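You operate a simulated robot arm through the tools that you are given. There is no shell and no other tool. Be economical: measure what you need, move in short steps, check, and stop when the job is done.

Carry out the task below with a simulated robot arm. There is one attempt and no reset: what you move stays moved.

JOB
Set up the grey dotted card, switch the beam on, centre the spot.
Fine: card in the blue frame and green key on before the red lever opens the shutter; green and white mirror knobs; leave the spot between the four big dots; no alarm; leave the laser's other knobs, levers, switches, buttons, caps, cards, lenses, key, plug, block, purple mirror and rail slider as they are.
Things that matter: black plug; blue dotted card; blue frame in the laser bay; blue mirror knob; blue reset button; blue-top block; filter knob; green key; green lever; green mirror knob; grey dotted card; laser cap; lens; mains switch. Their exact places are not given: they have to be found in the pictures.

The check looks at the end state, three seconds after you hand in, the way a careful person would. Anything else that was tipped, shoved, dropped, spilled or broken makes it a failure. Lids that push on must go on centred and level and be pressed home; caps that screw on are set level and turned clockwise until they are tight.

ROBOT AND FRAMES
A 7-joint arm with a two-finger gripper, hanging from a carriage that runs on a rail from [0, 0.123] to [0, -2.357] (x, y) and turns from -4.992 to 7.016 rad about z. Base frame: it is fixed where the carriage stands at the start and does not move with it; the origin is on the floor, on the carriage's upright axis, x ahead of it, y to its left, z up; the surface under the hand at the start is at about z = 0.935. Readings come in m, rad, newtons and seconds.
With the tool pointing down near the work surface it reaches from about 0.36 to 0.76 m from the robot's upright axis, wherever it stands. Its first joint turns from -2.496 to 2.496 rad. Places, roughly: black plug [1, -1.4, 1.1]; blue dotted card [1, -1, 1]; blue frame in the laser bay [0.8, -0.3, 0.9]; blue mirror knob [1, -0.1, 1.1]; blue reset button [0.5, 0, 0.9]; blue-top block (5x5x16 cm) [0.8, 0.2, 1]; filter knob [1, 0.1, 1.1]; green lever [0.8, -1.1, 1.1]; green mirror knob [0.8, -0.1, 1.1]; lens [1, -0.75, 1]; mains switch [0.5, 0.3, 0.8]; power knob [0.6, 0.2, 0.9]; purple mirror [0.8, -1.2, 1]; rail slider [0.8, -0.8, 1]; red lever [0.6, 0.1, 0.9]; red mirror knob [1.1, -0.2, 1]. Payload 1.37 kg.
Tool frame: the origin (TCP) lies between the finger pads and is the grasp point; the fingertips stand 0.016 m ahead of it; z points along the fingers, y is the line along which they close. Largest opening 0.092 m; the body of the gripper starts 0.074 m behind the TCP.
Orientation is told as [roll, pitch, yaw] about the base's x, y, z axes, in that order, counted from this pose: with the fingers straight down and closing along the base's y, the tool's x points along the base's -x, its y along +y and its z along -z.

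CONTROLS
- The arm moves only by the tool step_arm. Its argument "targets" is a list of rows, each a list of 7 numbers: the finger opening in m, from 0 to 0.092, then the shift along the tool's x, y, z in units of 20 mm (1.0 is 20 mm), then the turn, a rotation vector about the tool's x, y, z in units of 4 degrees (1.0 is 4 degrees). In form: [[fingers, x, y, z, rx, ry, rz], ...]. A call has 1 to 10 rows; each row shifts and turns the commanded pose from where the row before left it, along the tool's axes as they then stand. A call with a number of a shift or a turn outside -1 to 1 is refused whole. Rows are played at 5 a second. More than 0.05 m and 0.15 rad between two rows, or a gripper value outside its range, and nothing of the call is played. Where a pose cannot be reached the arm comes as near as it can. A force on the tool above 50 N (or 10 N above the force at the start of the call, whichever is more), or a blocked arm, ends the call early, and 0.2 s more pass. Each finger halts on what it meets, pressing with about 26 N; the grip force reading is that of the motor and also rises with nothing between the fingers. The clock runs only during rows and for 0.2 s after the last one: add rows that do not move to give the fingers time. The reply holds the time, the measured pose of the TCP, the force on the tool along the base axes, the opening and the grip force, in the units named above and with some noise, with the torque about the TCP (base axes, N m) and any sound that the robot's microphone picked up.
- Cameras (640 x 400 px; columns grow to the right, rows downward): "scene" is now at [0.2917, 0.0012, 1.8665]; the picture's right is [0.10, -0.99, 0.00], its down [-0.79, -0.08, -0.61] and it looks along [0.61, 0.06, -0.79] (base axes); focal length 285 px, centre (320, 200). "wrist" rides on the gripper at [0.071, 0.019, -0.111] in the tool frame; the picture's right is [-0.26, 0.96, 0.00], its down [-0.78, -0.21, -0.59] and it looks along [-0.57, -0.15, 0.81] (tool axes); focal length 280 px, centre (320, 200).
- get_image(camera): a new picture of that camera. It takes no simulated time.
- slide_trunk(by): slides the trunk up (or, below 0, down) by that many m; the arm and the scene camera ride with it, the base frame stays. It gives what a move gives, with no picture.
- roll_base(legs): drives the robot by 1 to 6 legs, each [ahead, left, turn to the left] in m, m and rad, along the robot's own axes; the way and the turn of a leg run together, so that a leg with both is an arc; at most 1.5 m and 3.142 rad a leg. The arm and the cameras ride along, it lands a little off, and it stops where it bumps. It keeps to its track: a leg is cut to what the track allows. It gives what a move gives.
- pan_tilt(pan, tilt): turns the head with the scene camera to pan (to the left, within 2.705 rad either way) and tilt (down, from -0.506 to 1.204), counted from straight ahead of the robot. It gives what a move gives.
- probe_pixels(camera, pixels): for up to 12 pixels [column, row] of the newest picture of that camera ("zoom" is the newest enlarged one), the place [x, y, z] in the base frame of the surface seen there, good to about 0.002 m, but the place of the scene camera against the robot may be out by one fixed shift of up to 0.012 m in any direction. It takes no simulated time.
- close_up(camera, box): a new picture of the part [left, top, right, bottom] of that camera's present view, enlarged. It takes no simulated time.
- hand_in(): hands the job in; it is judged then, once.

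Go step by step. Measure first, check grasps and placings, and put right what went wrong. The budget is 80 turns and 60 pictures, counting those below and the enlarged ones. Unless the task says otherwise, let go and move clear before handing in.

The tools are called by a JSON object that holds its "name" and its "arguments". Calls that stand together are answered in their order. step_arm: Moves the arm, as the interface text tells. Its arguments: {"type":"object","properties":{"targets":{"type":"array","items":{"type":"array","items":{"type":"number"}}}},"required":["targets"]} The other tools are called the same way: slide_trunk (by) slides the trunk up or down; roll_base (legs) drives the base; pan_tilt (pan, tilt) turns the head that bears the scene camera; get_image (camera) takes a picture; probe_pixels (camera, pixels) gives the place of the surface under pixels of a picture; close_up (camera, box) takes an enlarged picture of a part of a camera's view; hand_in () hands the job in.

At the start:

```text
time: 0.0
position: [0.7958, 0.0572, 1.3765]
ee_rot: [0.001, 0.0, 0.001]
force: [-0.3, -0.1, 0.0]
torque: [0.02, -0.02, 0.01]
opening: 0.0922
finger_force: 0.0
trunk travel left (down, up): [-0.525, 0.056]
robot x, y, heading: [-0.0003, -0.002, -0.002]
head pan, tilt: [0.103, 0.911]
```

scene: 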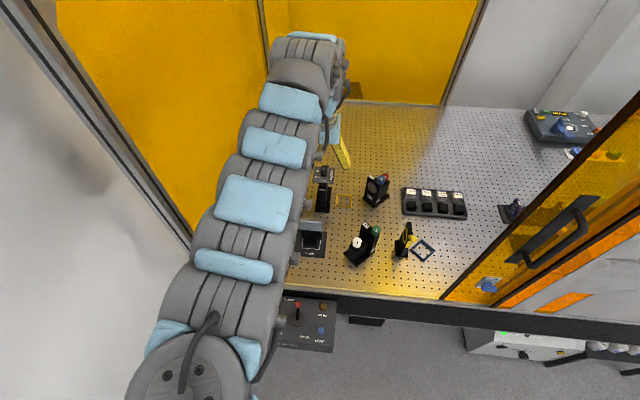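
wrist: 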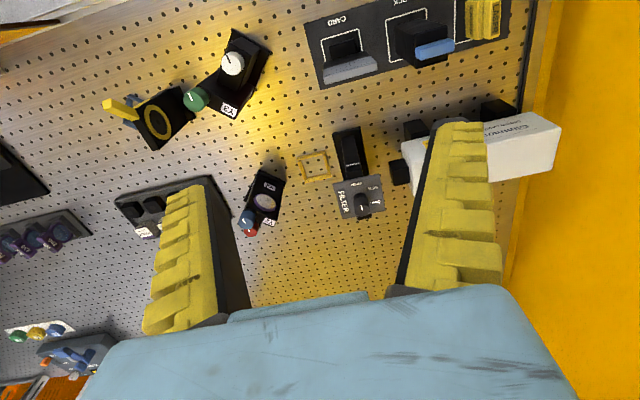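

The wrist view shows a "CARD" holder at about (345,60), a block holder at (420,45), and mirror mounts with knobs. I'll enlarge these areas to identify them.

{"name": "close_up", "arguments": {"camera": "wrist", "box": [300, 0, 520, 138]}}

{"name": "close_up", "arguments": {"camera": "wrist", "box": [90, 20, 410, 220]}}

{"name": "close_up", "arguments": {"camera": "scene", "box": [260, 150, 470, 360]}}

```text
2.90 times, centred on (410, 69) of wrist
```

zoom: 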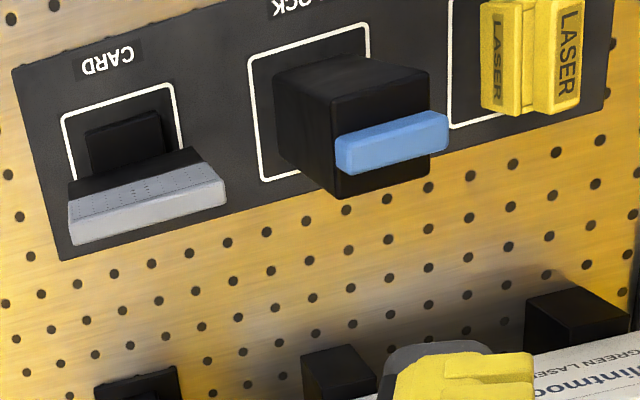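

```text
2.00 times, centred on (250, 120) of wrist
```

zoom: 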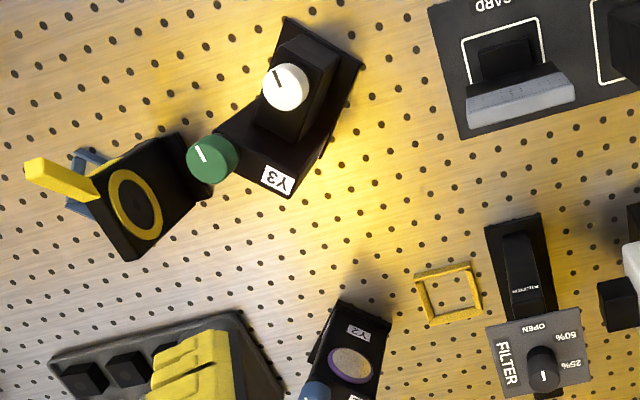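

```text
1.90 times, centred on (365, 255) of scene
```

zoom: 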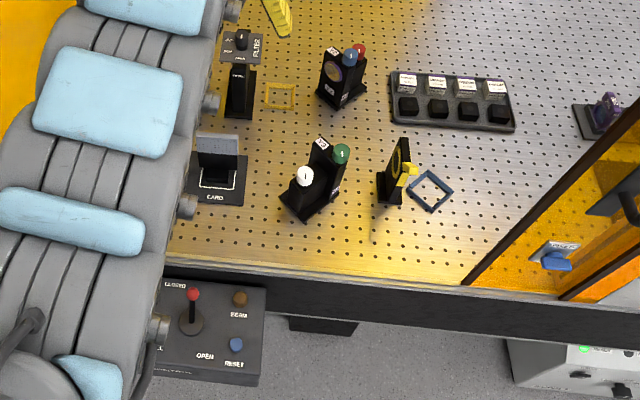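

I can see the card standing in its CARD holder, the blue frame, mirror Y3 with white and green knobs, and the control panel partly hidden by the arm. I'll probe key points.

{"name": "probe_pixels", "arguments": {"camera": "zoom", "pixels": [[203, 145], [235, 148], [216, 175], [215, 198], [305, 177], [341, 153], [430, 172], [411, 188], [450, 188], [431, 210], [193, 293], [240, 299]]}}

{"name": "get_image", "arguments": {"camera": "wrist"}}

{"name": "probe_pixels", "arguments": {"camera": "wrist", "pixels": [[326, 76], [374, 66], [350, 70], [344, 45], [345, 60], [231, 62], [194, 99], [430, 48], [480, 20], [318, 30], [372, 75], [140, 103]]}}

{"name": "close_up", "arguments": {"camera": "scene", "box": [460, 100, 640, 212]}}

{"name": "close_up", "arguments": {"camera": "scene", "box": [260, 280, 420, 380]}}

```text
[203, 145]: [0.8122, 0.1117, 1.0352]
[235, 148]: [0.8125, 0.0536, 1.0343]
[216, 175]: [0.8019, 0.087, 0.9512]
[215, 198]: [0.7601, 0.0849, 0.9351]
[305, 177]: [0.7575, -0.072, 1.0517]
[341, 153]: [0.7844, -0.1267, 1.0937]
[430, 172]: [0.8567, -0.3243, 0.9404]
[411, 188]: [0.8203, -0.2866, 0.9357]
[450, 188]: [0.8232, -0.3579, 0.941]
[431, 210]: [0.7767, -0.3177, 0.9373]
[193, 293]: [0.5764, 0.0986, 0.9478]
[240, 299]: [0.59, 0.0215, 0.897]
```

```text
54 pictures are left
```

wrist: 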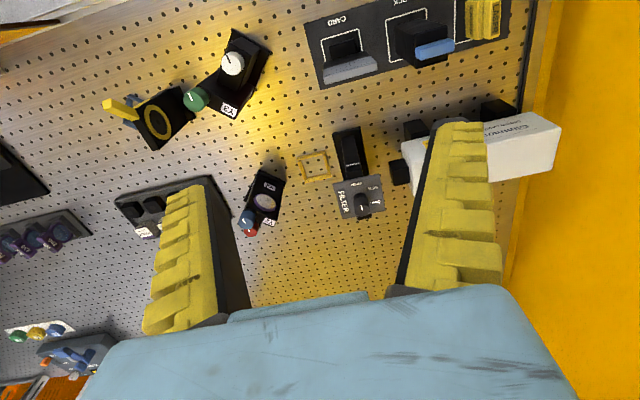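

```text
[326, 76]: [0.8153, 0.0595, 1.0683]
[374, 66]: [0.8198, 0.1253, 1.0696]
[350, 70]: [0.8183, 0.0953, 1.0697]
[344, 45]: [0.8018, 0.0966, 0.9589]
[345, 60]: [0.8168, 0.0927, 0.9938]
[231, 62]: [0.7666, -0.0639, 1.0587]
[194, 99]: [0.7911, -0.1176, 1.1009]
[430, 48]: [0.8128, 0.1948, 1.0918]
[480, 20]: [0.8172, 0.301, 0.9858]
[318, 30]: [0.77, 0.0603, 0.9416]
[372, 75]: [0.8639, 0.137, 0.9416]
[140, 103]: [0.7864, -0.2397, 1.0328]
```

```text
3.56 times, centred on (550, 156) of scene
```

zoom: 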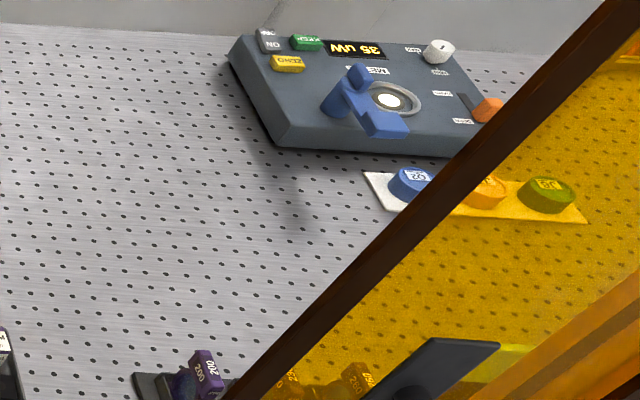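

```text
4.00 times, centred on (340, 330) of scene
```

zoom: 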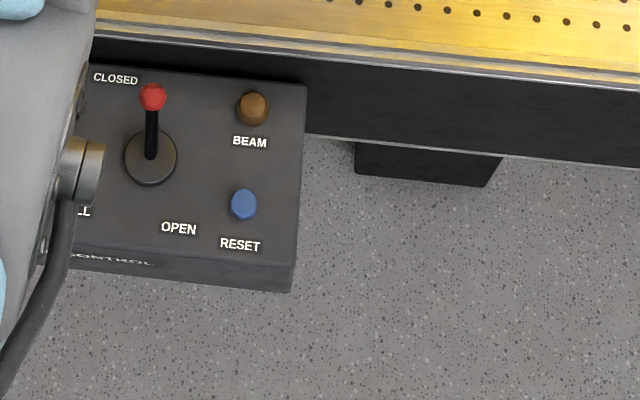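

The wrist and scene cameras differ by about (+0.008, +0.008, +0.007), so the scene's readings can be corrected. I'll shift the arm right, toward the mirror and frame, to uncover the panel's left side and look at the frame.

{"name": "step_arm", "arguments": {"targets": [[0.092, 0, -1, 0, 0, 0, 0], [0.092, 0, -1, 0, 0, 0, 0], [0.092, 0, -1, 0, 0, 0, 0], [0.092, 0, -1, 0, 0, 0, 0], [0.092, 0, -1, 0, 0, 0, 0], [0.092, 0, -1, 0, 0, 0, 0], [0.092, 0, -1, 0, 0, 0, 0], [0.092, 0, -1, 0, 0, 0, 0], [0.092, 0, -1, 0, 0, 0, 0], [0.092, 0, -1, 0, 0, 0, 0]]}}

{"name": "pan_tilt", "arguments": {"pan": 0.4, "tilt": 1.0}}

{"name": "get_image", "arguments": {"camera": "scene"}}

{"name": "get_image", "arguments": {"camera": "wrist"}}

```text
time: 2.2
position: [0.7968, -0.1438, 1.377]
ee_rot: [0.0, 0.002, 0.003]
force: [-0.1, 0.1, -0.4]
torque: [-0.01, 0.03, 0.04]
opening: 0.0919
finger_force: 0.0
trunk travel left (down, up): [-0.525, 0.056]
robot x, y, heading: [0.0003, 0.0009, -0.001]
head pan, tilt: [0.103, 0.911]
```

```text
time: 3.0
position: [0.7976, -0.144, 1.376]
ee_rot: [0.001, 0.0, 0.003]
force: [0.0, 0.3, 0.6]
torque: [0.03, 0.0, 0.05]
opening: 0.0921
finger_force: 0.1
trunk travel left (down, up): [-0.525, 0.056]
robot x, y, heading: [-0.0021, 0.0012, -0.001]
head pan, tilt: [0.4, 1.0]
```

```text
51 pictures are left
```

scene: 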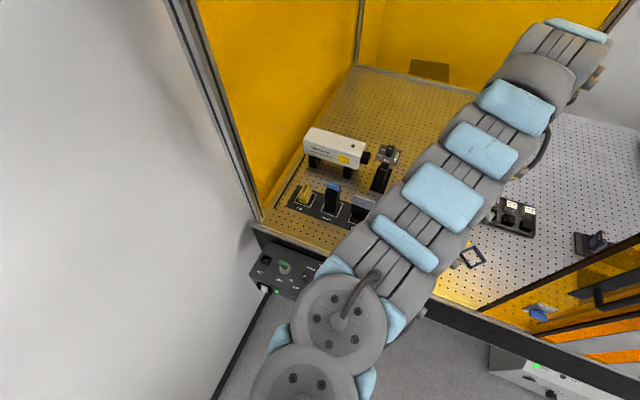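

```text
50 pictures are left
```

wrist: 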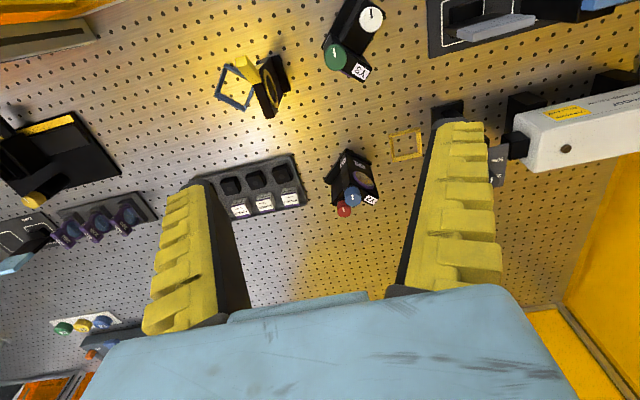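

The key panel is at (280,265) in the scene view, and the blue frame is at (235,87) in the wrist view. I'll zoom on both.

{"name": "close_up", "arguments": {"camera": "scene", "box": [230, 225, 330, 305]}}

{"name": "probe_pixels", "arguments": {"camera": "scene", "pixels": [[284, 262], [285, 267], [264, 262], [305, 277], [278, 268], [291, 270]]}}

{"name": "close_up", "arguments": {"camera": "wrist", "box": [200, 30, 320, 130]}}

{"name": "probe_pixels", "arguments": {"camera": "zoom", "pixels": [[140, 145], [70, 250], [190, 340], [255, 240], [160, 210], [250, 160], [330, 230]]}}

```text
5.00 times, centred on (280, 265) of scene
```

zoom: 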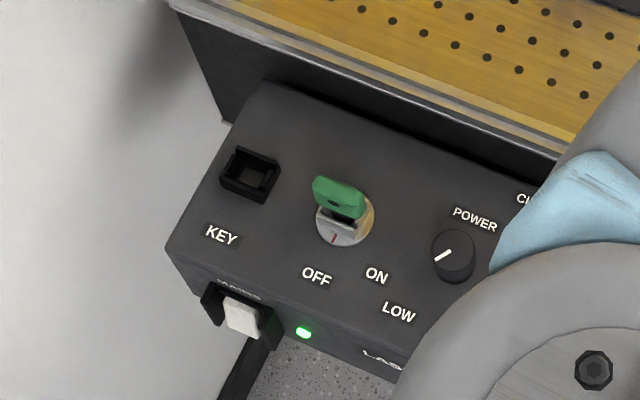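

```text
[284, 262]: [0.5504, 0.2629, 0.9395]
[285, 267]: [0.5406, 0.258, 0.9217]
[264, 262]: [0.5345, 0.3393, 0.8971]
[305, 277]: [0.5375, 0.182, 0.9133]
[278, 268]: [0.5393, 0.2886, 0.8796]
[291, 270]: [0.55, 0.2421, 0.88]
```

```text
4.00 times, centred on (260, 80) of wrist
```

zoom: 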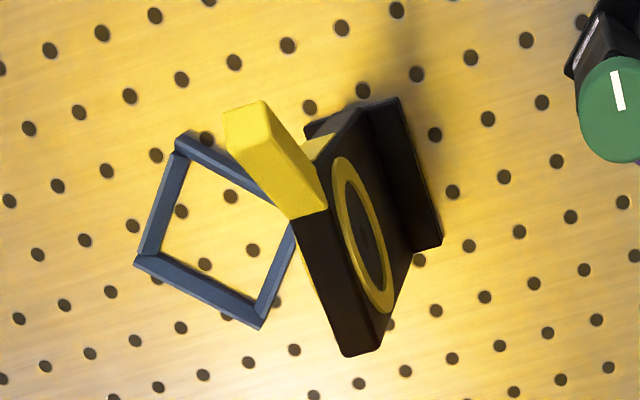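

```text
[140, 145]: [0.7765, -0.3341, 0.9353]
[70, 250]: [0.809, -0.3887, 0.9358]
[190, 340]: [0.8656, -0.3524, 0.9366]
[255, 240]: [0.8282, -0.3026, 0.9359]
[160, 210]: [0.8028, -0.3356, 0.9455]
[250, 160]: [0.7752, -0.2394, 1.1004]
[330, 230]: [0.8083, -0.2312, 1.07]
```

The key is in its lock at OFF; the red mark must turn counterclockwise to ON. Now I'll look closely at the card from the scene and bring the wrist camera toward it.

{"name": "close_up", "arguments": {"camera": "scene", "box": [280, 120, 410, 240]}}

{"name": "step_arm", "arguments": {"targets": [[0.092, 1, 1, 0, 0, 0, 0], [0.092, 1, 1, 0, 0, 0, 0], [0.092, 1, 1, 0, 0, 0, 0], [0.092, 1, 1, 0.5, 0, 0, 0], [0.092, 1, 1, 0.5, 0, 0, 0], [0.092, 1, 1, 0.5, 0, 0, 0], [0.092, 1, 1, 0.5, 0, 0, 0], [0.092, 0, 1, 1, 0, 0, 0], [0.092, 0, 1, 1, 0, 0, 0], [0.092, 0, 1, 1, 0, 0, 0]]}}

{"name": "get_image", "arguments": {"camera": "wrist"}}

```text
3.33 times, centred on (345, 180) of scene
```

zoom: 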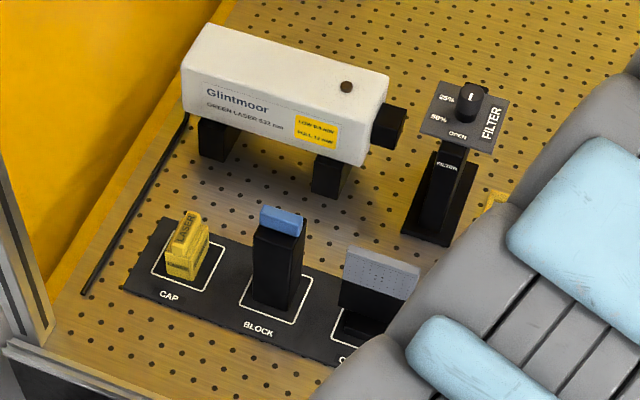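

```text
time: 5.2
position: [0.7298, -0.057, 1.353]
ee_rot: [0.001, 0.003, 0.007]
force: [-0.3, -0.7, 0.0]
torque: [-0.01, 0.02, -0.02]
opening: 0.0918
finger_force: 0.0
out of reach, approached as far as the arm can: row 4, 5, 6, 7, 8, 9, 10
trunk travel left (down, up): [-0.525, 0.056]
robot x, y, heading: [-0.0008, -0.0007, 0.002]
head pan, tilt: [0.4, 1.0]
```

```text
46 pictures are left
```

wrist: 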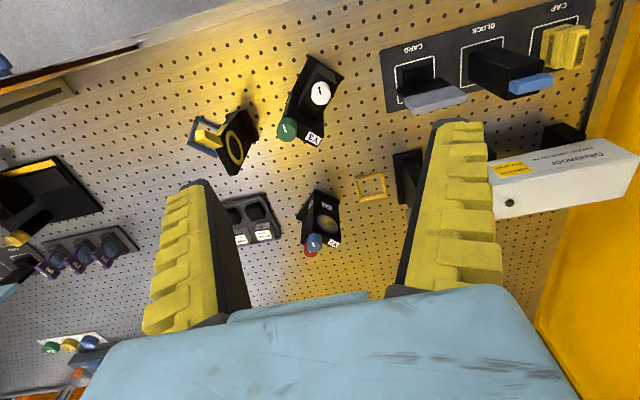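

The card has a grey dotted upper part on a black foot, and its dots face −x. High up, the arm can't come nearer, so I'll descend first and then move toward the card.

{"name": "step_arm", "arguments": {"targets": [[0.092, 0, 1, 1, 0, 0, 0], [0.092, 0, 1, 1, 0, 0, 0], [0.092, 0, 1, 1, 0, 0, 0], [0.092, 0, 1, 1, 0, 0, 0], [0.092, 1, 1, 1, 0, 0, 0], [0.092, 1, 1, 0, 0, 0, 0], [0.092, 1, 1, 0, 0, 0, 0], [0.092, 1, 0.5, 0, 0, 0, 0]]}}

{"name": "get_image", "arguments": {"camera": "wrist"}}

```text
time: 7.0
position: [0.7297, -0.0574, 1.3532]
ee_rot: [0.0, 0.004, 0.005]
force: [0.2, 0.1, -0.1]
torque: [0.0, 0.03, 0.02]
opening: 0.092
finger_force: 0.0
out of reach, approached as far as the arm can: row 1, 2, 3, 4, 5, 6, 7, 8
trunk travel left (down, up): [-0.525, 0.056]
robot x, y, heading: [-0.0007, -0.0029, 0.003]
head pan, tilt: [0.4, 1.0]
```

```text
45 pictures are left
```

wrist: 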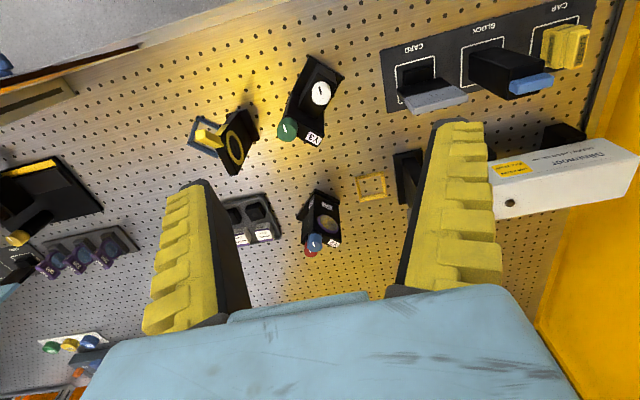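

The arm stopped at a limit with x too near. I'll back outward (+x) and then descend.

{"name": "step_arm", "arguments": {"targets": [[0.092, -1, 0, 0, 0, 0, 0], [0.092, -1, 0, 0, 0, 0, 0], [0.092, 0, 0, 1, 0, 0, 0], [0.092, 0, 0, 1, 0, 0, 0], [0.092, 0, 0, 1, 0, 0, 0]]}}

```text
time: 8.2
position: [0.7696, -0.0573, 1.2951]
ee_rot: [0.0, 0.0, 0.001]
force: [-0.3, -0.2, 0.3]
torque: [0.04, 0.03, -0.01]
opening: 0.092
finger_force: 0.1
trunk travel left (down, up): [-0.525, 0.056]
robot x, y, heading: [0.0029, -0.0017, 0.003]
head pan, tilt: [0.4, 1.0]
```

The arm is free again. Next I'll move toward y≈0.09 and come nearer for a close look at the card.

{"name": "step_arm", "arguments": {"targets": [[0.092, 0, 1, 0.5, 0, 0, 0], [0.092, 0, 1, 0.5, 0, 0, 0], [0.092, 0, 1, 0, 0, 0, 0], [0.092, 0, 1, 0, 0, 0, 0], [0.092, 0, 1, 0, 0, 0, 0], [0.092, 0, 1, 0, 0, 0, 0], [0.092, 0, 1, 0, 0, 0, 0], [0.092, 1, 0, 0, 0, 0, 0], [0.092, 1, 0, 0, 0, 0, 0], [0.092, 1, 0, 0, 0, 0, 0]]}}

{"name": "get_image", "arguments": {"camera": "wrist"}}

```text
time: 10.4
position: [0.7377, 0.0833, 1.2745]
ee_rot: [0.0, -0.002, 0.004]
force: [-0.5, 0.0, -0.3]
torque: [-0.01, -0.01, 0.0]
opening: 0.0917
finger_force: 0.1
out of reach, approached as far as the arm can: row 9, 10
trunk travel left (down, up): [-0.525, 0.056]
robot x, y, heading: [-0.0007, -0.0014, 0.001]
head pan, tilt: [0.4, 1.0]
```

```text
44 pictures are left
```

wrist: 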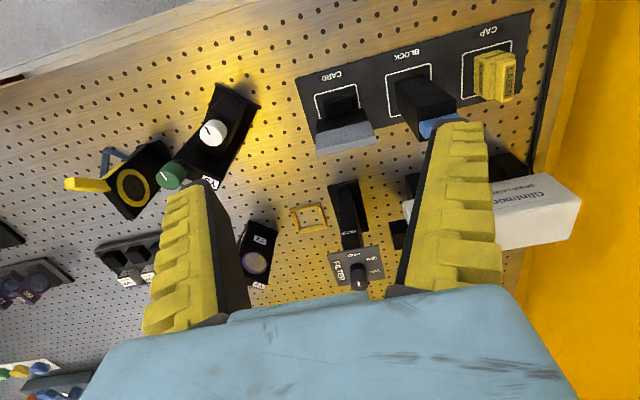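

The card is now clear at (345,135). I'll zoom there and on the frame/iris, and probe edges.

{"name": "close_up", "arguments": {"camera": "wrist", "box": [290, 60, 402, 160]}}

{"name": "probe_pixels", "arguments": {"camera": "zoom", "pixels": [[150, 365], [480, 315], [180, 380], [460, 340], [165, 290], [440, 255], [200, 210], [410, 190], [300, 240], [300, 350], [250, 160], [150, 130]]}}

{"name": "close_up", "arguments": {"camera": "wrist", "box": [50, 120, 218, 240]}}

{"name": "probe_pixels", "arguments": {"camera": "zoom", "pixels": [[208, 108], [280, 112], [190, 200], [300, 240], [340, 300], [400, 180], [80, 240], [200, 240], [240, 180], [470, 300]]}}

```text
4.00 times, centred on (346, 110) of wrist
```

zoom: 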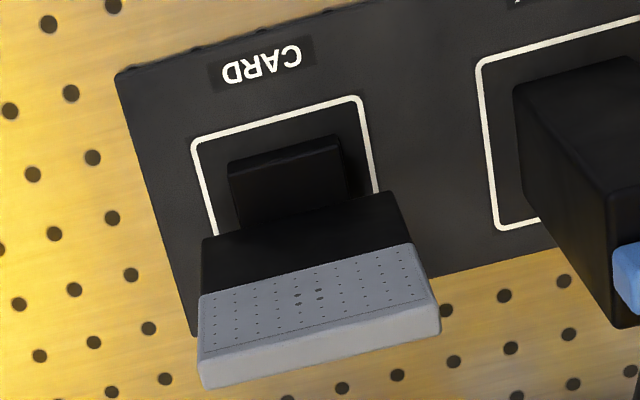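

```text
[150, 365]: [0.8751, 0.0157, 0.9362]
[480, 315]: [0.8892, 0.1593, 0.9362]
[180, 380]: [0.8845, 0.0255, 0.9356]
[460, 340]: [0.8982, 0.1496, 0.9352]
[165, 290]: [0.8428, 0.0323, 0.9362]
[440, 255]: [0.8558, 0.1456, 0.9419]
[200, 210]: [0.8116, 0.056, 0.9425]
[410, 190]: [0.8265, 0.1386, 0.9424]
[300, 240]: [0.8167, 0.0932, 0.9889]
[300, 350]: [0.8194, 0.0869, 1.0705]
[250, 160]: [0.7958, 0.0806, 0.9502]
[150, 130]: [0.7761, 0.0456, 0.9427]
```

```text
3.33 times, centred on (134, 180) of wrist
```

zoom: 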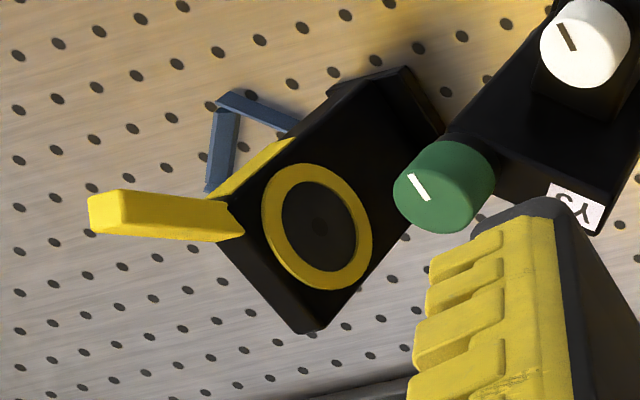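

```text
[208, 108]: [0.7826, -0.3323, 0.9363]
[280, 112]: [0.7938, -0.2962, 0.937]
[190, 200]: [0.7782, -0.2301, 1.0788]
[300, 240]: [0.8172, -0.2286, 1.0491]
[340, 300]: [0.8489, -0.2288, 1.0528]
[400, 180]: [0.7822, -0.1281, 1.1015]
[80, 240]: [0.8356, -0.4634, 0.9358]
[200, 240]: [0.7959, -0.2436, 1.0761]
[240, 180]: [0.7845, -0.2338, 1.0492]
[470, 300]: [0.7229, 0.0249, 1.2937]
```

The card measures about 66 mm wide (y 0.06–0.125), x≈0.822, top z≈1.07; its foot is narrower. I'll align above it and descend partway.

{"name": "step_arm", "arguments": {"targets": [[0.088, -1, 0.45, 0, 0, 0, 0], [0.088, -1, 0, 0, 0, 0, 0], [0.088, -1, 0, 0, 0, 0, 0], [0.088, -1, 0, 0, 0, 0, 0], [0.088, -0.2, 0, 1, 0, 0, 0], [0.088, 0, 0, 1, 0, 0, 0], [0.088, 0, 0, 1, 0, 0, 0], [0.088, 0, 0, 1, 0, 0, 0], [0.088, 0, 0, 1, 0, 0, 0], [0.088, 0, 0, 1, 0, 0, 0]]}}

{"name": "get_image", "arguments": {"camera": "wrist"}}

```text
time: 12.6
position: [0.8177, 0.0891, 1.1551]
ee_rot: [0.0, 0.002, 0.001]
force: [0.0, 0.4, -0.1]
torque: [0.04, 0.06, -0.02]
opening: 0.0885
finger_force: 0.2
out of reach, approached as far as the arm can: row 10
trunk travel left (down, up): [-0.525, 0.056]
robot x, y, heading: [-0.0022, -0.0032, -0.006]
head pan, tilt: [0.4, 1.0]
```

```text
41 pictures are left
```

wrist: 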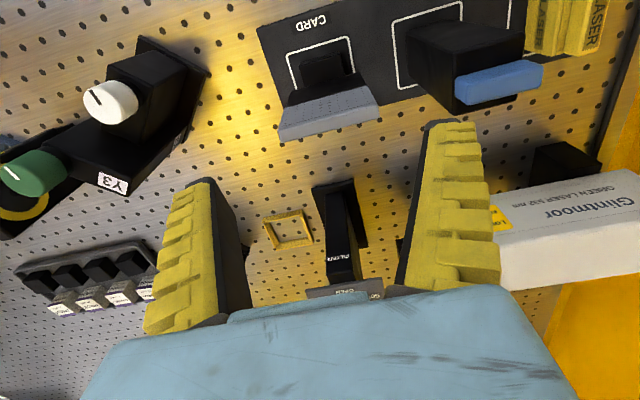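

Straight down at x≈0.82 is out of reach at this trunk height, so I'll lower the trunk instead. First I'll re-measure the card's top edges from this closer view.

{"name": "close_up", "arguments": {"camera": "wrist", "box": [260, 30, 400, 150]}}

{"name": "probe_pixels", "arguments": {"camera": "zoom", "pixels": [[130, 345], [500, 275], [130, 375], [530, 300], [320, 320], [320, 350], [150, 320], [480, 255], [110, 420], [320, 345]]}}

```text
3.33 times, centred on (330, 90) of wrist
```

zoom: 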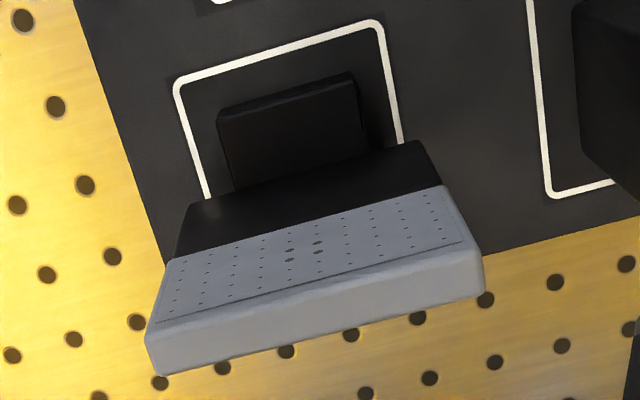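

```text
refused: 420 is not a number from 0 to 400
```

{"name": "probe_pixels", "arguments": {"camera": "zoom", "pixels": [[152, 340], [475, 252], [160, 368], [482, 288], [320, 300], [320, 325], [290, 100], [225, 125], [350, 82], [265, 165], [290, 260], [317, 243]]}}

```text
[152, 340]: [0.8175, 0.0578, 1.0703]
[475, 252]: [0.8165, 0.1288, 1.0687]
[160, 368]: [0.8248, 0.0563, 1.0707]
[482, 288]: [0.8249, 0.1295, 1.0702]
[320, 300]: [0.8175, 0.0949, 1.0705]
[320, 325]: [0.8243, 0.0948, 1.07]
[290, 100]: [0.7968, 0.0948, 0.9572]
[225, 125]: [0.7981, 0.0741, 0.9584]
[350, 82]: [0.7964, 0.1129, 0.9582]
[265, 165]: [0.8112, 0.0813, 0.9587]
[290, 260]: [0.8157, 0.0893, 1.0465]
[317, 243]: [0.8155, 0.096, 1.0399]
```

The card is centred at (0.821, 0.093) with a width of 73 mm and top at 1.070. I'll trim the xy and lower the trunk by 0.108 so the pads straddle it.

{"name": "step_arm", "arguments": {"targets": [[0.09, -0.17, 0.2, -0.2, 0, 0, 0], [0.09, 0, 0, 0, 0, 0, 0]]}}

{"name": "slide_trunk", "arguments": {"by": -0.06}}

{"name": "get_image", "arguments": {"camera": "wrist"}}

```text
time: 13.2
position: [0.8182, 0.0919, 1.1603]
ee_rot: [0.0, -0.001, 0.002]
force: [-0.9, -0.3, -0.5]
torque: [0.01, 0.04, 0.03]
opening: 0.0902
finger_force: 0.4
trunk travel left (down, up): [-0.525, 0.056]
robot x, y, heading: [0.0004, 0.0026, -0.002]
head pan, tilt: [0.4, 1.0]
```

```text
time: 14.2
position: [0.8191, 0.0926, 1.1007]
ee_rot: [0.0, -0.001, 0.003]
force: [0.3, -0.1, -0.5]
torque: [-0.02, -0.01, 0.0]
opening: 0.0901
finger_force: 0.5
trunk travel left (down, up): [-0.465, 0.116]
robot x, y, heading: [-0.0008, 0.0013, -0.003]
head pan, tilt: [0.4, 1.0]
```

```text
39 pictures are left
```

wrist: 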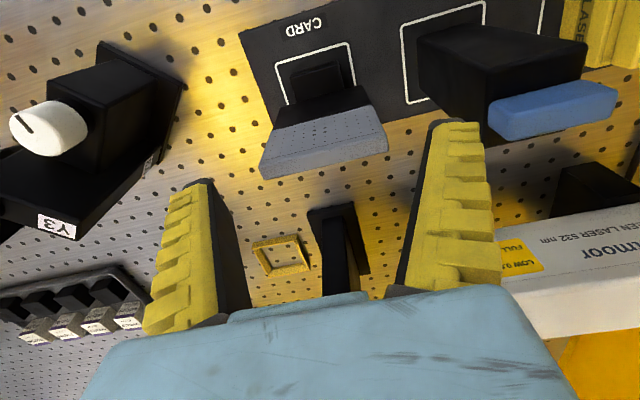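

The card's top centre projects at (325,155), where the TCP axis should be, so it is aligned. I'll lower the rest and close.

{"name": "slide_trunk", "arguments": {"by": -0.053}}

{"name": "step_arm", "arguments": {"targets": [[0.06, 0, 0, 0, 0, 0, 0], [0.06, 0, 0, 0, 0, 0, 0], [0.06, 0, 0, 0, 0, 0, 0]]}}

{"name": "get_image", "arguments": {"camera": "wrist"}}

```text
time: 15.1
position: [0.819, 0.0923, 1.0475]
ee_rot: [-0.001, 0.0, 0.001]
force: [-0.6, -0.6, 0.8]
torque: [-0.02, -0.02, 0.02]
opening: 0.0904
finger_force: 0.1
trunk travel left (down, up): [-0.412, 0.169]
robot x, y, heading: [-0.0009, -0.0014, -0.002]
head pan, tilt: [0.4, 1.0]
```

```text
time: 15.9
position: [0.8201, 0.0914, 1.0476]
ee_rot: [0.0, -0.002, 0.001]
force: [1.1, -0.2, -0.1]
torque: [-0.04, -0.02, 0.02]
opening: 0.0793
finger_force: 26.6
trunk travel left (down, up): [-0.412, 0.169]
robot x, y, heading: [-0.0013, -0.0002, -0.001]
head pan, tilt: [0.4, 1.0]
```

```text
38 pictures are left
```

wrist: 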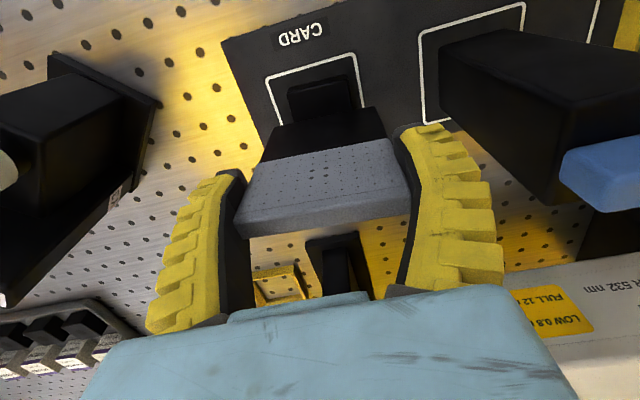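

The card is gripped (opening 0.079, 26 N). I'll lift with the trunk, then look at the card's foot.

{"name": "slide_trunk", "arguments": {"by": 0.165}}

{"name": "step_arm", "arguments": {"targets": [[0.06, 0, 0, -1, 0, 0, 0], [0.06, 0, 0, -1, 0, 0, 0], [0.06, 0, 0, -0.5, 0, 0, 0]]}}

{"name": "get_image", "arguments": {"camera": "wrist"}}

{"name": "get_image", "arguments": {"camera": "scene"}}

```text
time: 17.8
position: [0.8178, 0.0927, 1.2119]
ee_rot: [0.001, -0.001, 0.003]
force: [0.0, 0.1, -2.6]
torque: [-0.01, 0.0, 0.0]
opening: 0.0778
finger_force: 26.3
trunk travel left (down, up): [-0.577, 0.004]
robot x, y, heading: [0.0028, -0.0028, -0.001]
head pan, tilt: [0.4, 1.0]
```

```text
time: 18.6
position: [0.8188, 0.0916, 1.2616]
ee_rot: [0.0, 0.0, 0.002]
force: [-0.5, 0.3, -1.4]
torque: [-0.01, 0.0, 0.02]
opening: 0.0774
finger_force: 26.3
trunk travel left (down, up): [-0.577, 0.004]
robot x, y, heading: [0.0006, 0.0005, 0.0]
head pan, tilt: [0.4, 1.0]
```

```text
37 pictures are left
```

wrist: 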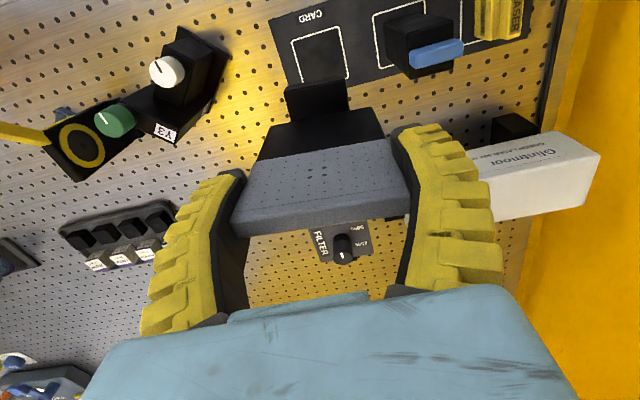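

```text
36 pictures are left
```

scene: 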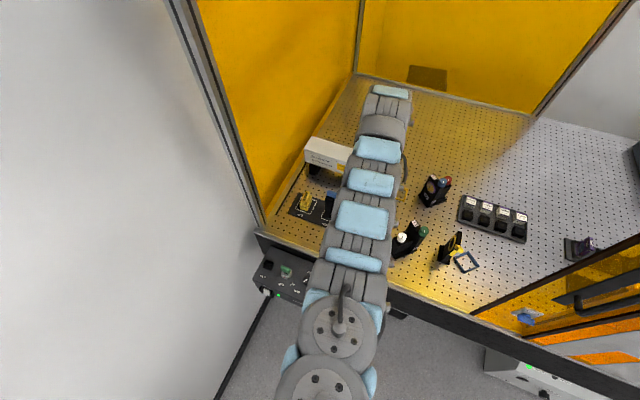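

The card is lifted cleanly, and the tray outline is now exposed. I'll measure that outline and the blue frame with zooms.

{"name": "probe_pixels", "arguments": {"camera": "wrist", "pixels": [[293, 36], [340, 26], [304, 81], [349, 76], [290, 88], [345, 80], [318, 86], [318, 125]]}}

{"name": "close_up", "arguments": {"camera": "scene", "box": [380, 215, 500, 290]}}

{"name": "probe_pixels", "arguments": {"camera": "zoom", "pixels": [[460, 195], [525, 245], [455, 305], [392, 258], [460, 208], [508, 245], [455, 288], [410, 255], [350, 190], [395, 130], [440, 165]]}}

```text
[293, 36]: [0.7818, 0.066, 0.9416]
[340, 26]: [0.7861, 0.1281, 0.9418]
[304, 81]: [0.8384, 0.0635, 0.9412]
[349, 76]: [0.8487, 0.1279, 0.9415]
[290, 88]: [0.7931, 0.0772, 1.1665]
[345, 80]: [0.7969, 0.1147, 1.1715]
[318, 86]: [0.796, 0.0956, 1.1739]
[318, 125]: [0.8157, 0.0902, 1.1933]
```

```text
5.33 times, centred on (440, 252) of scene
```

zoom: 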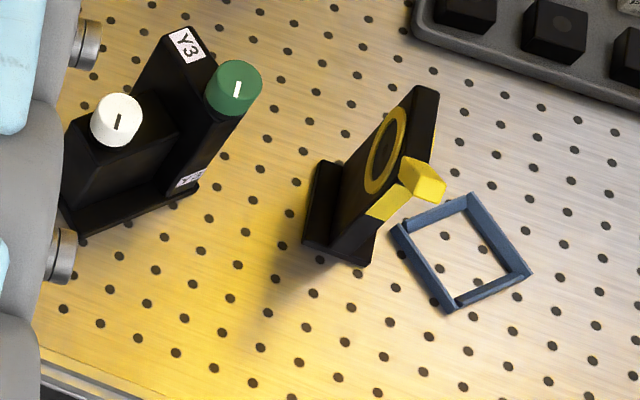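

```text
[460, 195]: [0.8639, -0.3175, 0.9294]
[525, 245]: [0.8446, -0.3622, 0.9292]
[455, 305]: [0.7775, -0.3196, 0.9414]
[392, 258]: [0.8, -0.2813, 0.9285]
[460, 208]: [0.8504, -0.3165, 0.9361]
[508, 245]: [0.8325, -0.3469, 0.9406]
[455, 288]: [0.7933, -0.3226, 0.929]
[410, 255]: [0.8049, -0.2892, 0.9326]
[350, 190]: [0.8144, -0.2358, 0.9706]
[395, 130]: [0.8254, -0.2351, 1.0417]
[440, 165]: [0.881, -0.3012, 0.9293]
```

I'll re-probe the frame on its four actual corners in the zoom: (470,200), (524,268), (452,306), (400,230).

{"name": "probe_pixels", "arguments": {"camera": "zoom", "pixels": [[469, 198], [526, 268], [451, 307], [398, 230], [464, 214], [508, 266], [455, 292], [413, 233], [435, 210], [498, 235], [425, 270], [490, 287]]}}

{"name": "close_up", "arguments": {"camera": "wrist", "box": [220, 60, 420, 240]}}

```text
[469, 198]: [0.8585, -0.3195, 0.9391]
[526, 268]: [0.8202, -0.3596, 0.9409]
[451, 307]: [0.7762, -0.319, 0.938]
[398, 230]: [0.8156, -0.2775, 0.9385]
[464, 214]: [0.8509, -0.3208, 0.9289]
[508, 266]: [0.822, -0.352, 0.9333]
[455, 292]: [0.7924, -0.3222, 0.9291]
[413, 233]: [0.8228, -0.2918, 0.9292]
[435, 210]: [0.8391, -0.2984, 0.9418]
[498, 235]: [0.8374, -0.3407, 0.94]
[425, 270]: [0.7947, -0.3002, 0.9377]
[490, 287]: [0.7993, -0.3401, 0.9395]
```

```text
2.22 times, centred on (320, 150) of wrist
```

zoom: 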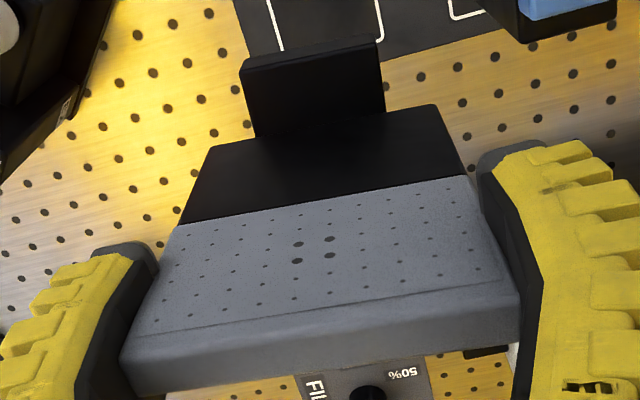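

The frame's sides run at 45° to the base axes, with its centre near (0.827, −0.311) corrected; the tray outline shows that the foot's centre lies under the card's front face. I'll drive the base right 0.18 m and then inspect the frame from above.

{"name": "roll_base", "arguments": {"legs": [[0, -0.18, 0]]}}

{"name": "get_image", "arguments": {"camera": "wrist"}}

```text
time: 20.1
position: [0.8187, -0.0862, 1.261]
ee_rot: [0.0, 0.0, 0.002]
force: [-0.9, -0.5, -1.5]
torque: [0.01, -0.01, 0.02]
opening: 0.0776
finger_force: 26.4
trunk travel left (down, up): [-0.577, 0.004]
robot x, y, heading: [0.0009, -0.183, -0.002]
head pan, tilt: [0.4, 1.0]
```

```text
33 pictures are left
```

wrist: 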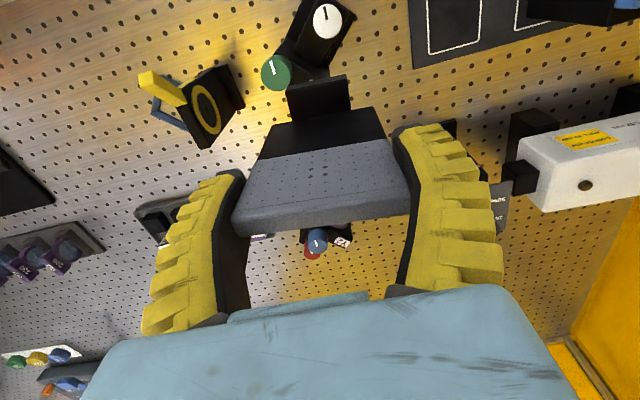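

I'll shift −y toward the frame and view it just beyond the held card.

{"name": "step_arm", "arguments": {"targets": [[0.06, 0, -1, 0, 0, 0, 0], [0.06, 0, -1, 0, 0, 0, 0], [0.06, 0, -1, 0, 0, 0, 0], [0.06, 0, -1, 0, 0, 0, 0], [0.06, 0, -1, 0, 0, 0, 0], [0.06, 0, -1, 0, 0, 0, 0], [0.06, 0, -1, 0, 0, 0, 0], [0.06, 0, -1, 0, 0, 0, 0], [0.06, 0, -1, 0, 0, 0, 0], [0.06, 0, -1, 0, 0, 0, 0]]}}

{"name": "get_image", "arguments": {"camera": "wrist"}}

{"name": "pan_tilt", "arguments": {"pan": 0.1, "tilt": 0.9}}

{"name": "get_image", "arguments": {"camera": "scene"}}

```text
time: 22.3
position: [0.8187, -0.287, 1.2601]
ee_rot: [-0.001, 0.0, 0.002]
force: [0.1, -0.7, -1.9]
torque: [-0.04, 0.04, -0.06]
opening: 0.0772
finger_force: 26.3
trunk travel left (down, up): [-0.577, 0.004]
robot x, y, heading: [-0.0026, -0.1785, -0.007]
head pan, tilt: [0.4, 1.0]
```

```text
32 pictures are left
```

wrist: 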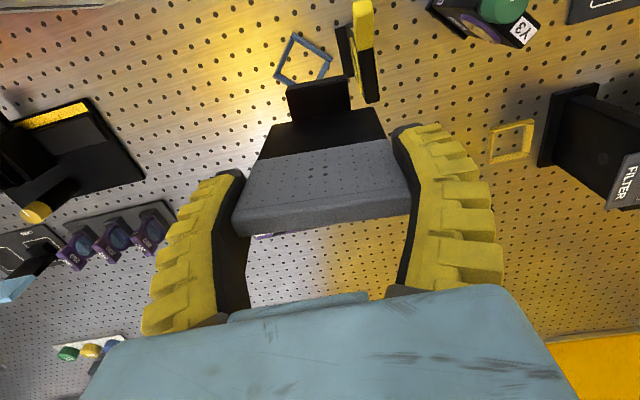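

```text
time: 23.1
position: [0.8194, -0.2867, 1.2616]
ee_rot: [0.0, 0.0, 0.003]
force: [0.4, 0.8, -2.2]
torque: [0.02, -0.01, -0.02]
opening: 0.0776
finger_force: 25.5
trunk travel left (down, up): [-0.577, 0.004]
robot x, y, heading: [-0.0005, -0.178, -0.003]
head pan, tilt: [0.099, 0.901]
```

```text
31 pictures are left
```

scene: 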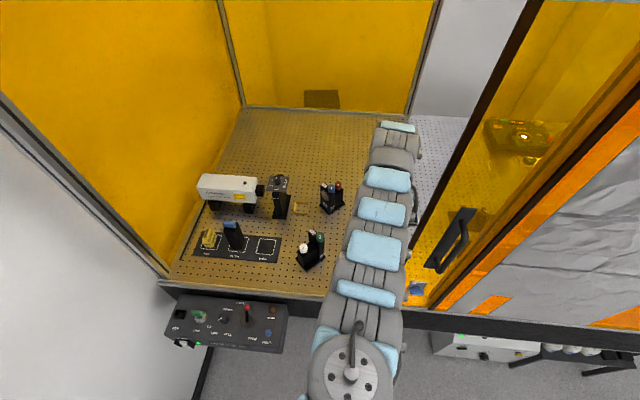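

The frame is visible at (303,60) in the wrist view beyond the foot. I'll zoom and probe it, and also zoom on the control panel, which is now unobstructed.

{"name": "close_up", "arguments": {"camera": "wrist", "box": [250, 0, 394, 108]}}

{"name": "close_up", "arguments": {"camera": "scene", "box": [165, 280, 301, 365]}}

{"name": "probe_pixels", "arguments": {"camera": "zoom", "pixels": [[150, 165], [140, 178], [160, 180], [155, 160], [170, 190], [385, 130], [385, 150], [385, 200], [270, 180], [485, 165], [110, 200], [170, 230]]}}

```text
3.70 times, centred on (322, 54) of wrist
```

zoom: 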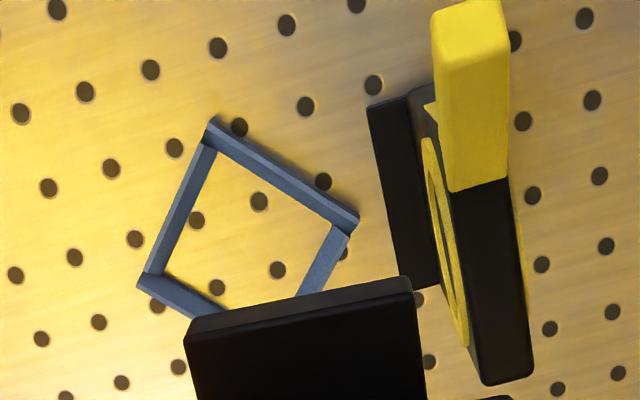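

```text
4.71 times, centred on (233, 322) of scene
```

zoom: 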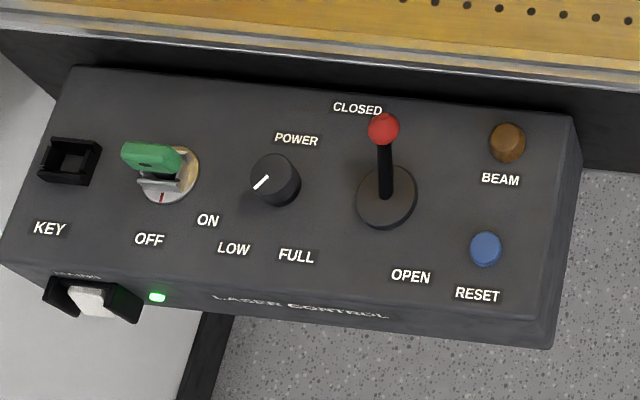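

```text
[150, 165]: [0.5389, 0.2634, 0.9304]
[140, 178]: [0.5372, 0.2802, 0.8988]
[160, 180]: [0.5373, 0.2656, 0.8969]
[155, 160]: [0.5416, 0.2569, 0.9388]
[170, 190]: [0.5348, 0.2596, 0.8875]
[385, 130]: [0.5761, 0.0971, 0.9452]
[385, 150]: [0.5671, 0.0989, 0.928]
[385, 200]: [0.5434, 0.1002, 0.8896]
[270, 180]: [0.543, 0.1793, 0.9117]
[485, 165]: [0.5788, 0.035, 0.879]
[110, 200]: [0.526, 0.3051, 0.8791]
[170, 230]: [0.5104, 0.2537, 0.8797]
```

The panel shows the key at OFF and the lever CLOSED. I'll probe the frame's ridge points and the iris holder's parts in the wrist view.

{"name": "probe_pixels", "arguments": {"camera": "wrist", "pixels": [[293.1, 33.2], [330.5, 58.1], [274.3, 75.0], [312.5, 46.2], [284.3, 55.4], [284.1, 79.5], [322.5, 70.3], [341, 40], [350, 70], [365, 95], [362, 6], [366, 45]]}}

```text
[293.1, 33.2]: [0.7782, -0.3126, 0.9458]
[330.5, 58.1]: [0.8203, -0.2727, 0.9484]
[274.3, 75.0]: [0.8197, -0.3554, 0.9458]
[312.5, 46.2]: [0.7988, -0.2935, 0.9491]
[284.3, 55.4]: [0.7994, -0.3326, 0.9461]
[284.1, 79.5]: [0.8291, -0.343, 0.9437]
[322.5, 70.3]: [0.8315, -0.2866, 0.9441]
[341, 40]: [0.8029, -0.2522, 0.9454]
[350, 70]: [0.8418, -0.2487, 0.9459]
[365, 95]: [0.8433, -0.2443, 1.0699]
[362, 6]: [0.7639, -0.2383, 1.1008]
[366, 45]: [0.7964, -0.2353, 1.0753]
```

The frame's centre is (0.820, −0.314) with sides at 45°, and the beam path from Y3 through the iris runs along −y at x≈0.82. I'll turn the card 45° clockwise so its dotted face looks toward the mirror and the operator, and position it above the frame.

{"name": "step_arm", "arguments": {"targets": [[0.06, -0.1, -1, 0, 0, 0, 0], [0.06, 0, -0.55, 0, 0, 0, 1], [0.06, 0, 0, 0, 0, 0, 1], [0.06, 0, 0, 0, 0, 0, 1], [0.06, 0, 0, 0, 0, 0, 1], [0.06, 0, 0, 0, 0, 0, 1], [0.06, 0, 0, 0, 0, 0, 1], [0.06, 0, 0, 0, 0, 0, 1], [0.06, 0, 0, 0, 0, 0, 1], [0.06, 0, 0, 0, 0, 0, 1]]}}

{"name": "step_arm", "arguments": {"targets": [[0.06, 0, 0, 0, 0, 0, 1], [0.06, 0, 0, 0, 0, 0, 1], [0.06, 0, 0, 0, 0, 0, 0.25], [0.06, 0, 0, 0, 0, 0, 0]]}}

{"name": "get_image", "arguments": {"camera": "wrist"}}

```text
time: 25.3
position: [0.8206, -0.3178, 1.2609]
ee_rot: [0.001, -0.001, -0.628]
force: [-0.2, 0.2, 0.2]
torque: [0.01, -0.04, 0.0]
opening: 0.0627
finger_force: 2.0
trunk travel left (down, up): [-0.577, 0.004]
robot x, y, heading: [-0.0031, -0.1793, 0.0]
head pan, tilt: [0.099, 0.901]
```

```text
time: 26.3
position: [0.8211, -0.3177, 1.2604]
ee_rot: [0.0, 0.0, -0.785]
force: [-0.8, 0.1, 0.3]
torque: [0.02, 0.0, 0.05]
opening: 0.0624
finger_force: 1.7
trunk travel left (down, up): [-0.577, 0.004]
robot x, y, heading: [0.0023, -0.1779, -0.002]
head pan, tilt: [0.099, 0.901]
```

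```text
28 pictures are left
```

wrist: 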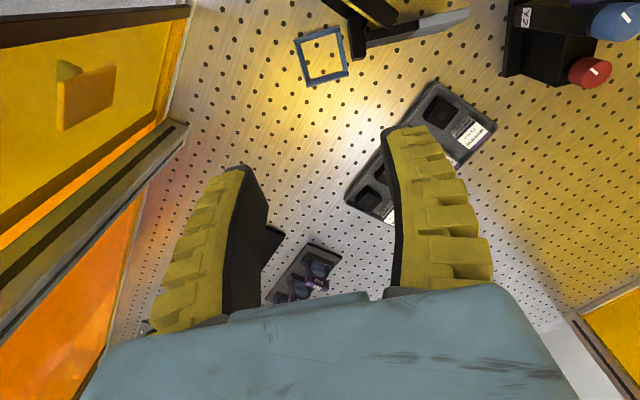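

The grip went to 0.0624 with no load, so the card slipped out during the turn. I must find where it fell, so I'll zoom the top of the wrist view and the scene.

{"name": "close_up", "arguments": {"camera": "wrist", "box": [280, 0, 500, 110]}}

{"name": "roll_base", "arguments": {"legs": [[0, 0.2, 0]]}}

{"name": "pan_tilt", "arguments": {"pan": -0.2, "tilt": 0.8}}

{"name": "get_image", "arguments": {"camera": "scene"}}

```text
2.91 times, centred on (390, 55) of wrist
```

zoom: 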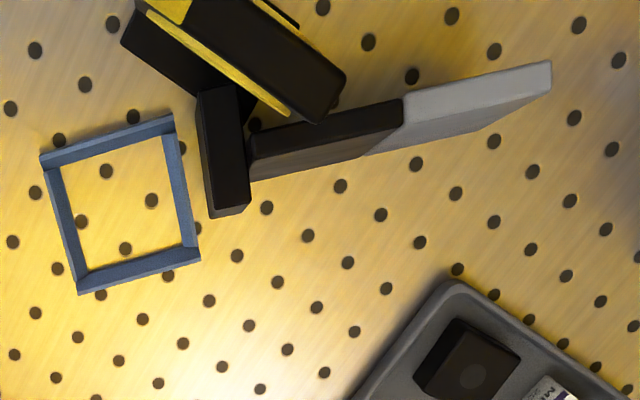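

```text
time: 27.9
position: [0.8202, -0.119, 1.2618]
ee_rot: [-0.001, 0.0, -0.783]
force: [-0.5, 0.0, -0.9]
torque: [0.01, 0.0, 0.0]
opening: 0.0625
finger_force: 1.5
trunk travel left (down, up): [-0.577, 0.004]
robot x, y, heading: [0.0007, 0.0178, -0.002]
head pan, tilt: [0.099, 0.901]
```

```text
time: 28.7
position: [0.8217, -0.1178, 1.2601]
ee_rot: [0.001, -0.002, -0.783]
force: [-0.7, -0.6, 0.8]
torque: [-0.02, -0.01, -0.01]
opening: 0.0624
finger_force: 1.9
trunk travel left (down, up): [-0.577, 0.004]
robot x, y, heading: [-0.0033, 0.0189, -0.004]
head pan, tilt: [-0.201, 0.799]
```

```text
26 pictures are left
```

scene: 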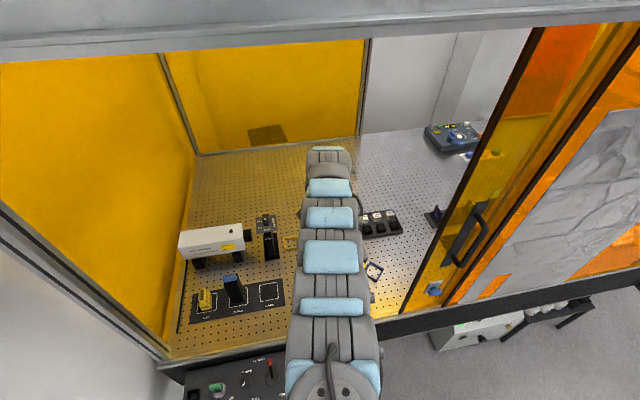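

The card lies on its side edge beside the iris, foot toward the frame. The wrist now looks toward (+x,−y), so I'll take a view and probe it.

{"name": "get_image", "arguments": {"camera": "wrist"}}

{"name": "close_up", "arguments": {"camera": "scene", "box": [340, 200, 420, 300]}}

```text
25 pictures are left
```

wrist: 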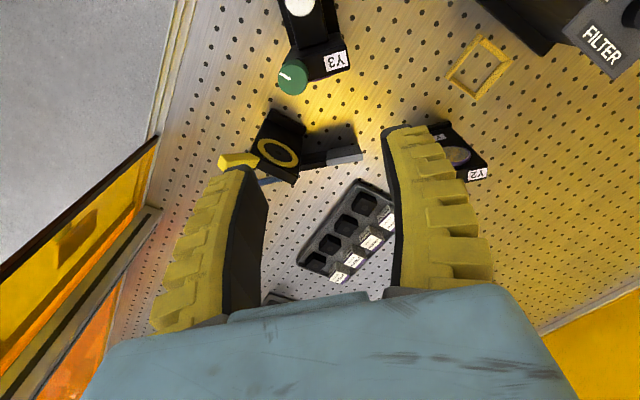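

```text
4.00 times, centred on (380, 250) of scene
```

zoom: 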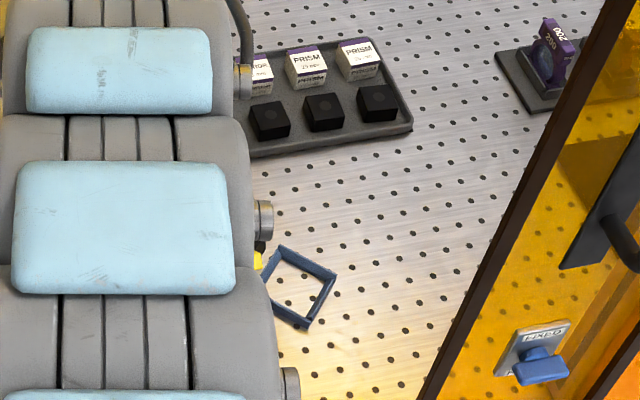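

{"name": "close_up", "arguments": {"camera": "wrist", "box": [230, 90, 390, 190]}}

{"name": "probe_pixels", "arguments": {"camera": "zoom", "pixels": [[300, 130], [340, 150], [380, 145], [440, 160], [500, 145], [410, 270], [510, 255], [430, 240], [515, 225], [360, 300], [310, 310], [200, 230]]}}

```text
4.00 times, centred on (310, 140) of wrist
```

zoom: 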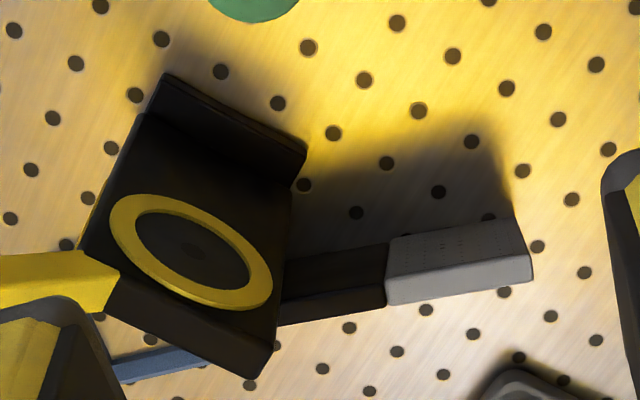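

```text
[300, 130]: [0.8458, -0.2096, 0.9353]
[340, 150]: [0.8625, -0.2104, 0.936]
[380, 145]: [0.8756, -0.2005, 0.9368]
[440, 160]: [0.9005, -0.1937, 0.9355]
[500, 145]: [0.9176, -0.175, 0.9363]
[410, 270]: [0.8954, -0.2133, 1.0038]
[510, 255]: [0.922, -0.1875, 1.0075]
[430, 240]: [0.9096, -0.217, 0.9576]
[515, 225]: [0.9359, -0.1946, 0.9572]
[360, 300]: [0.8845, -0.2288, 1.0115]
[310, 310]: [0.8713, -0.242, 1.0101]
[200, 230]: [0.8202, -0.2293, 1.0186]
```

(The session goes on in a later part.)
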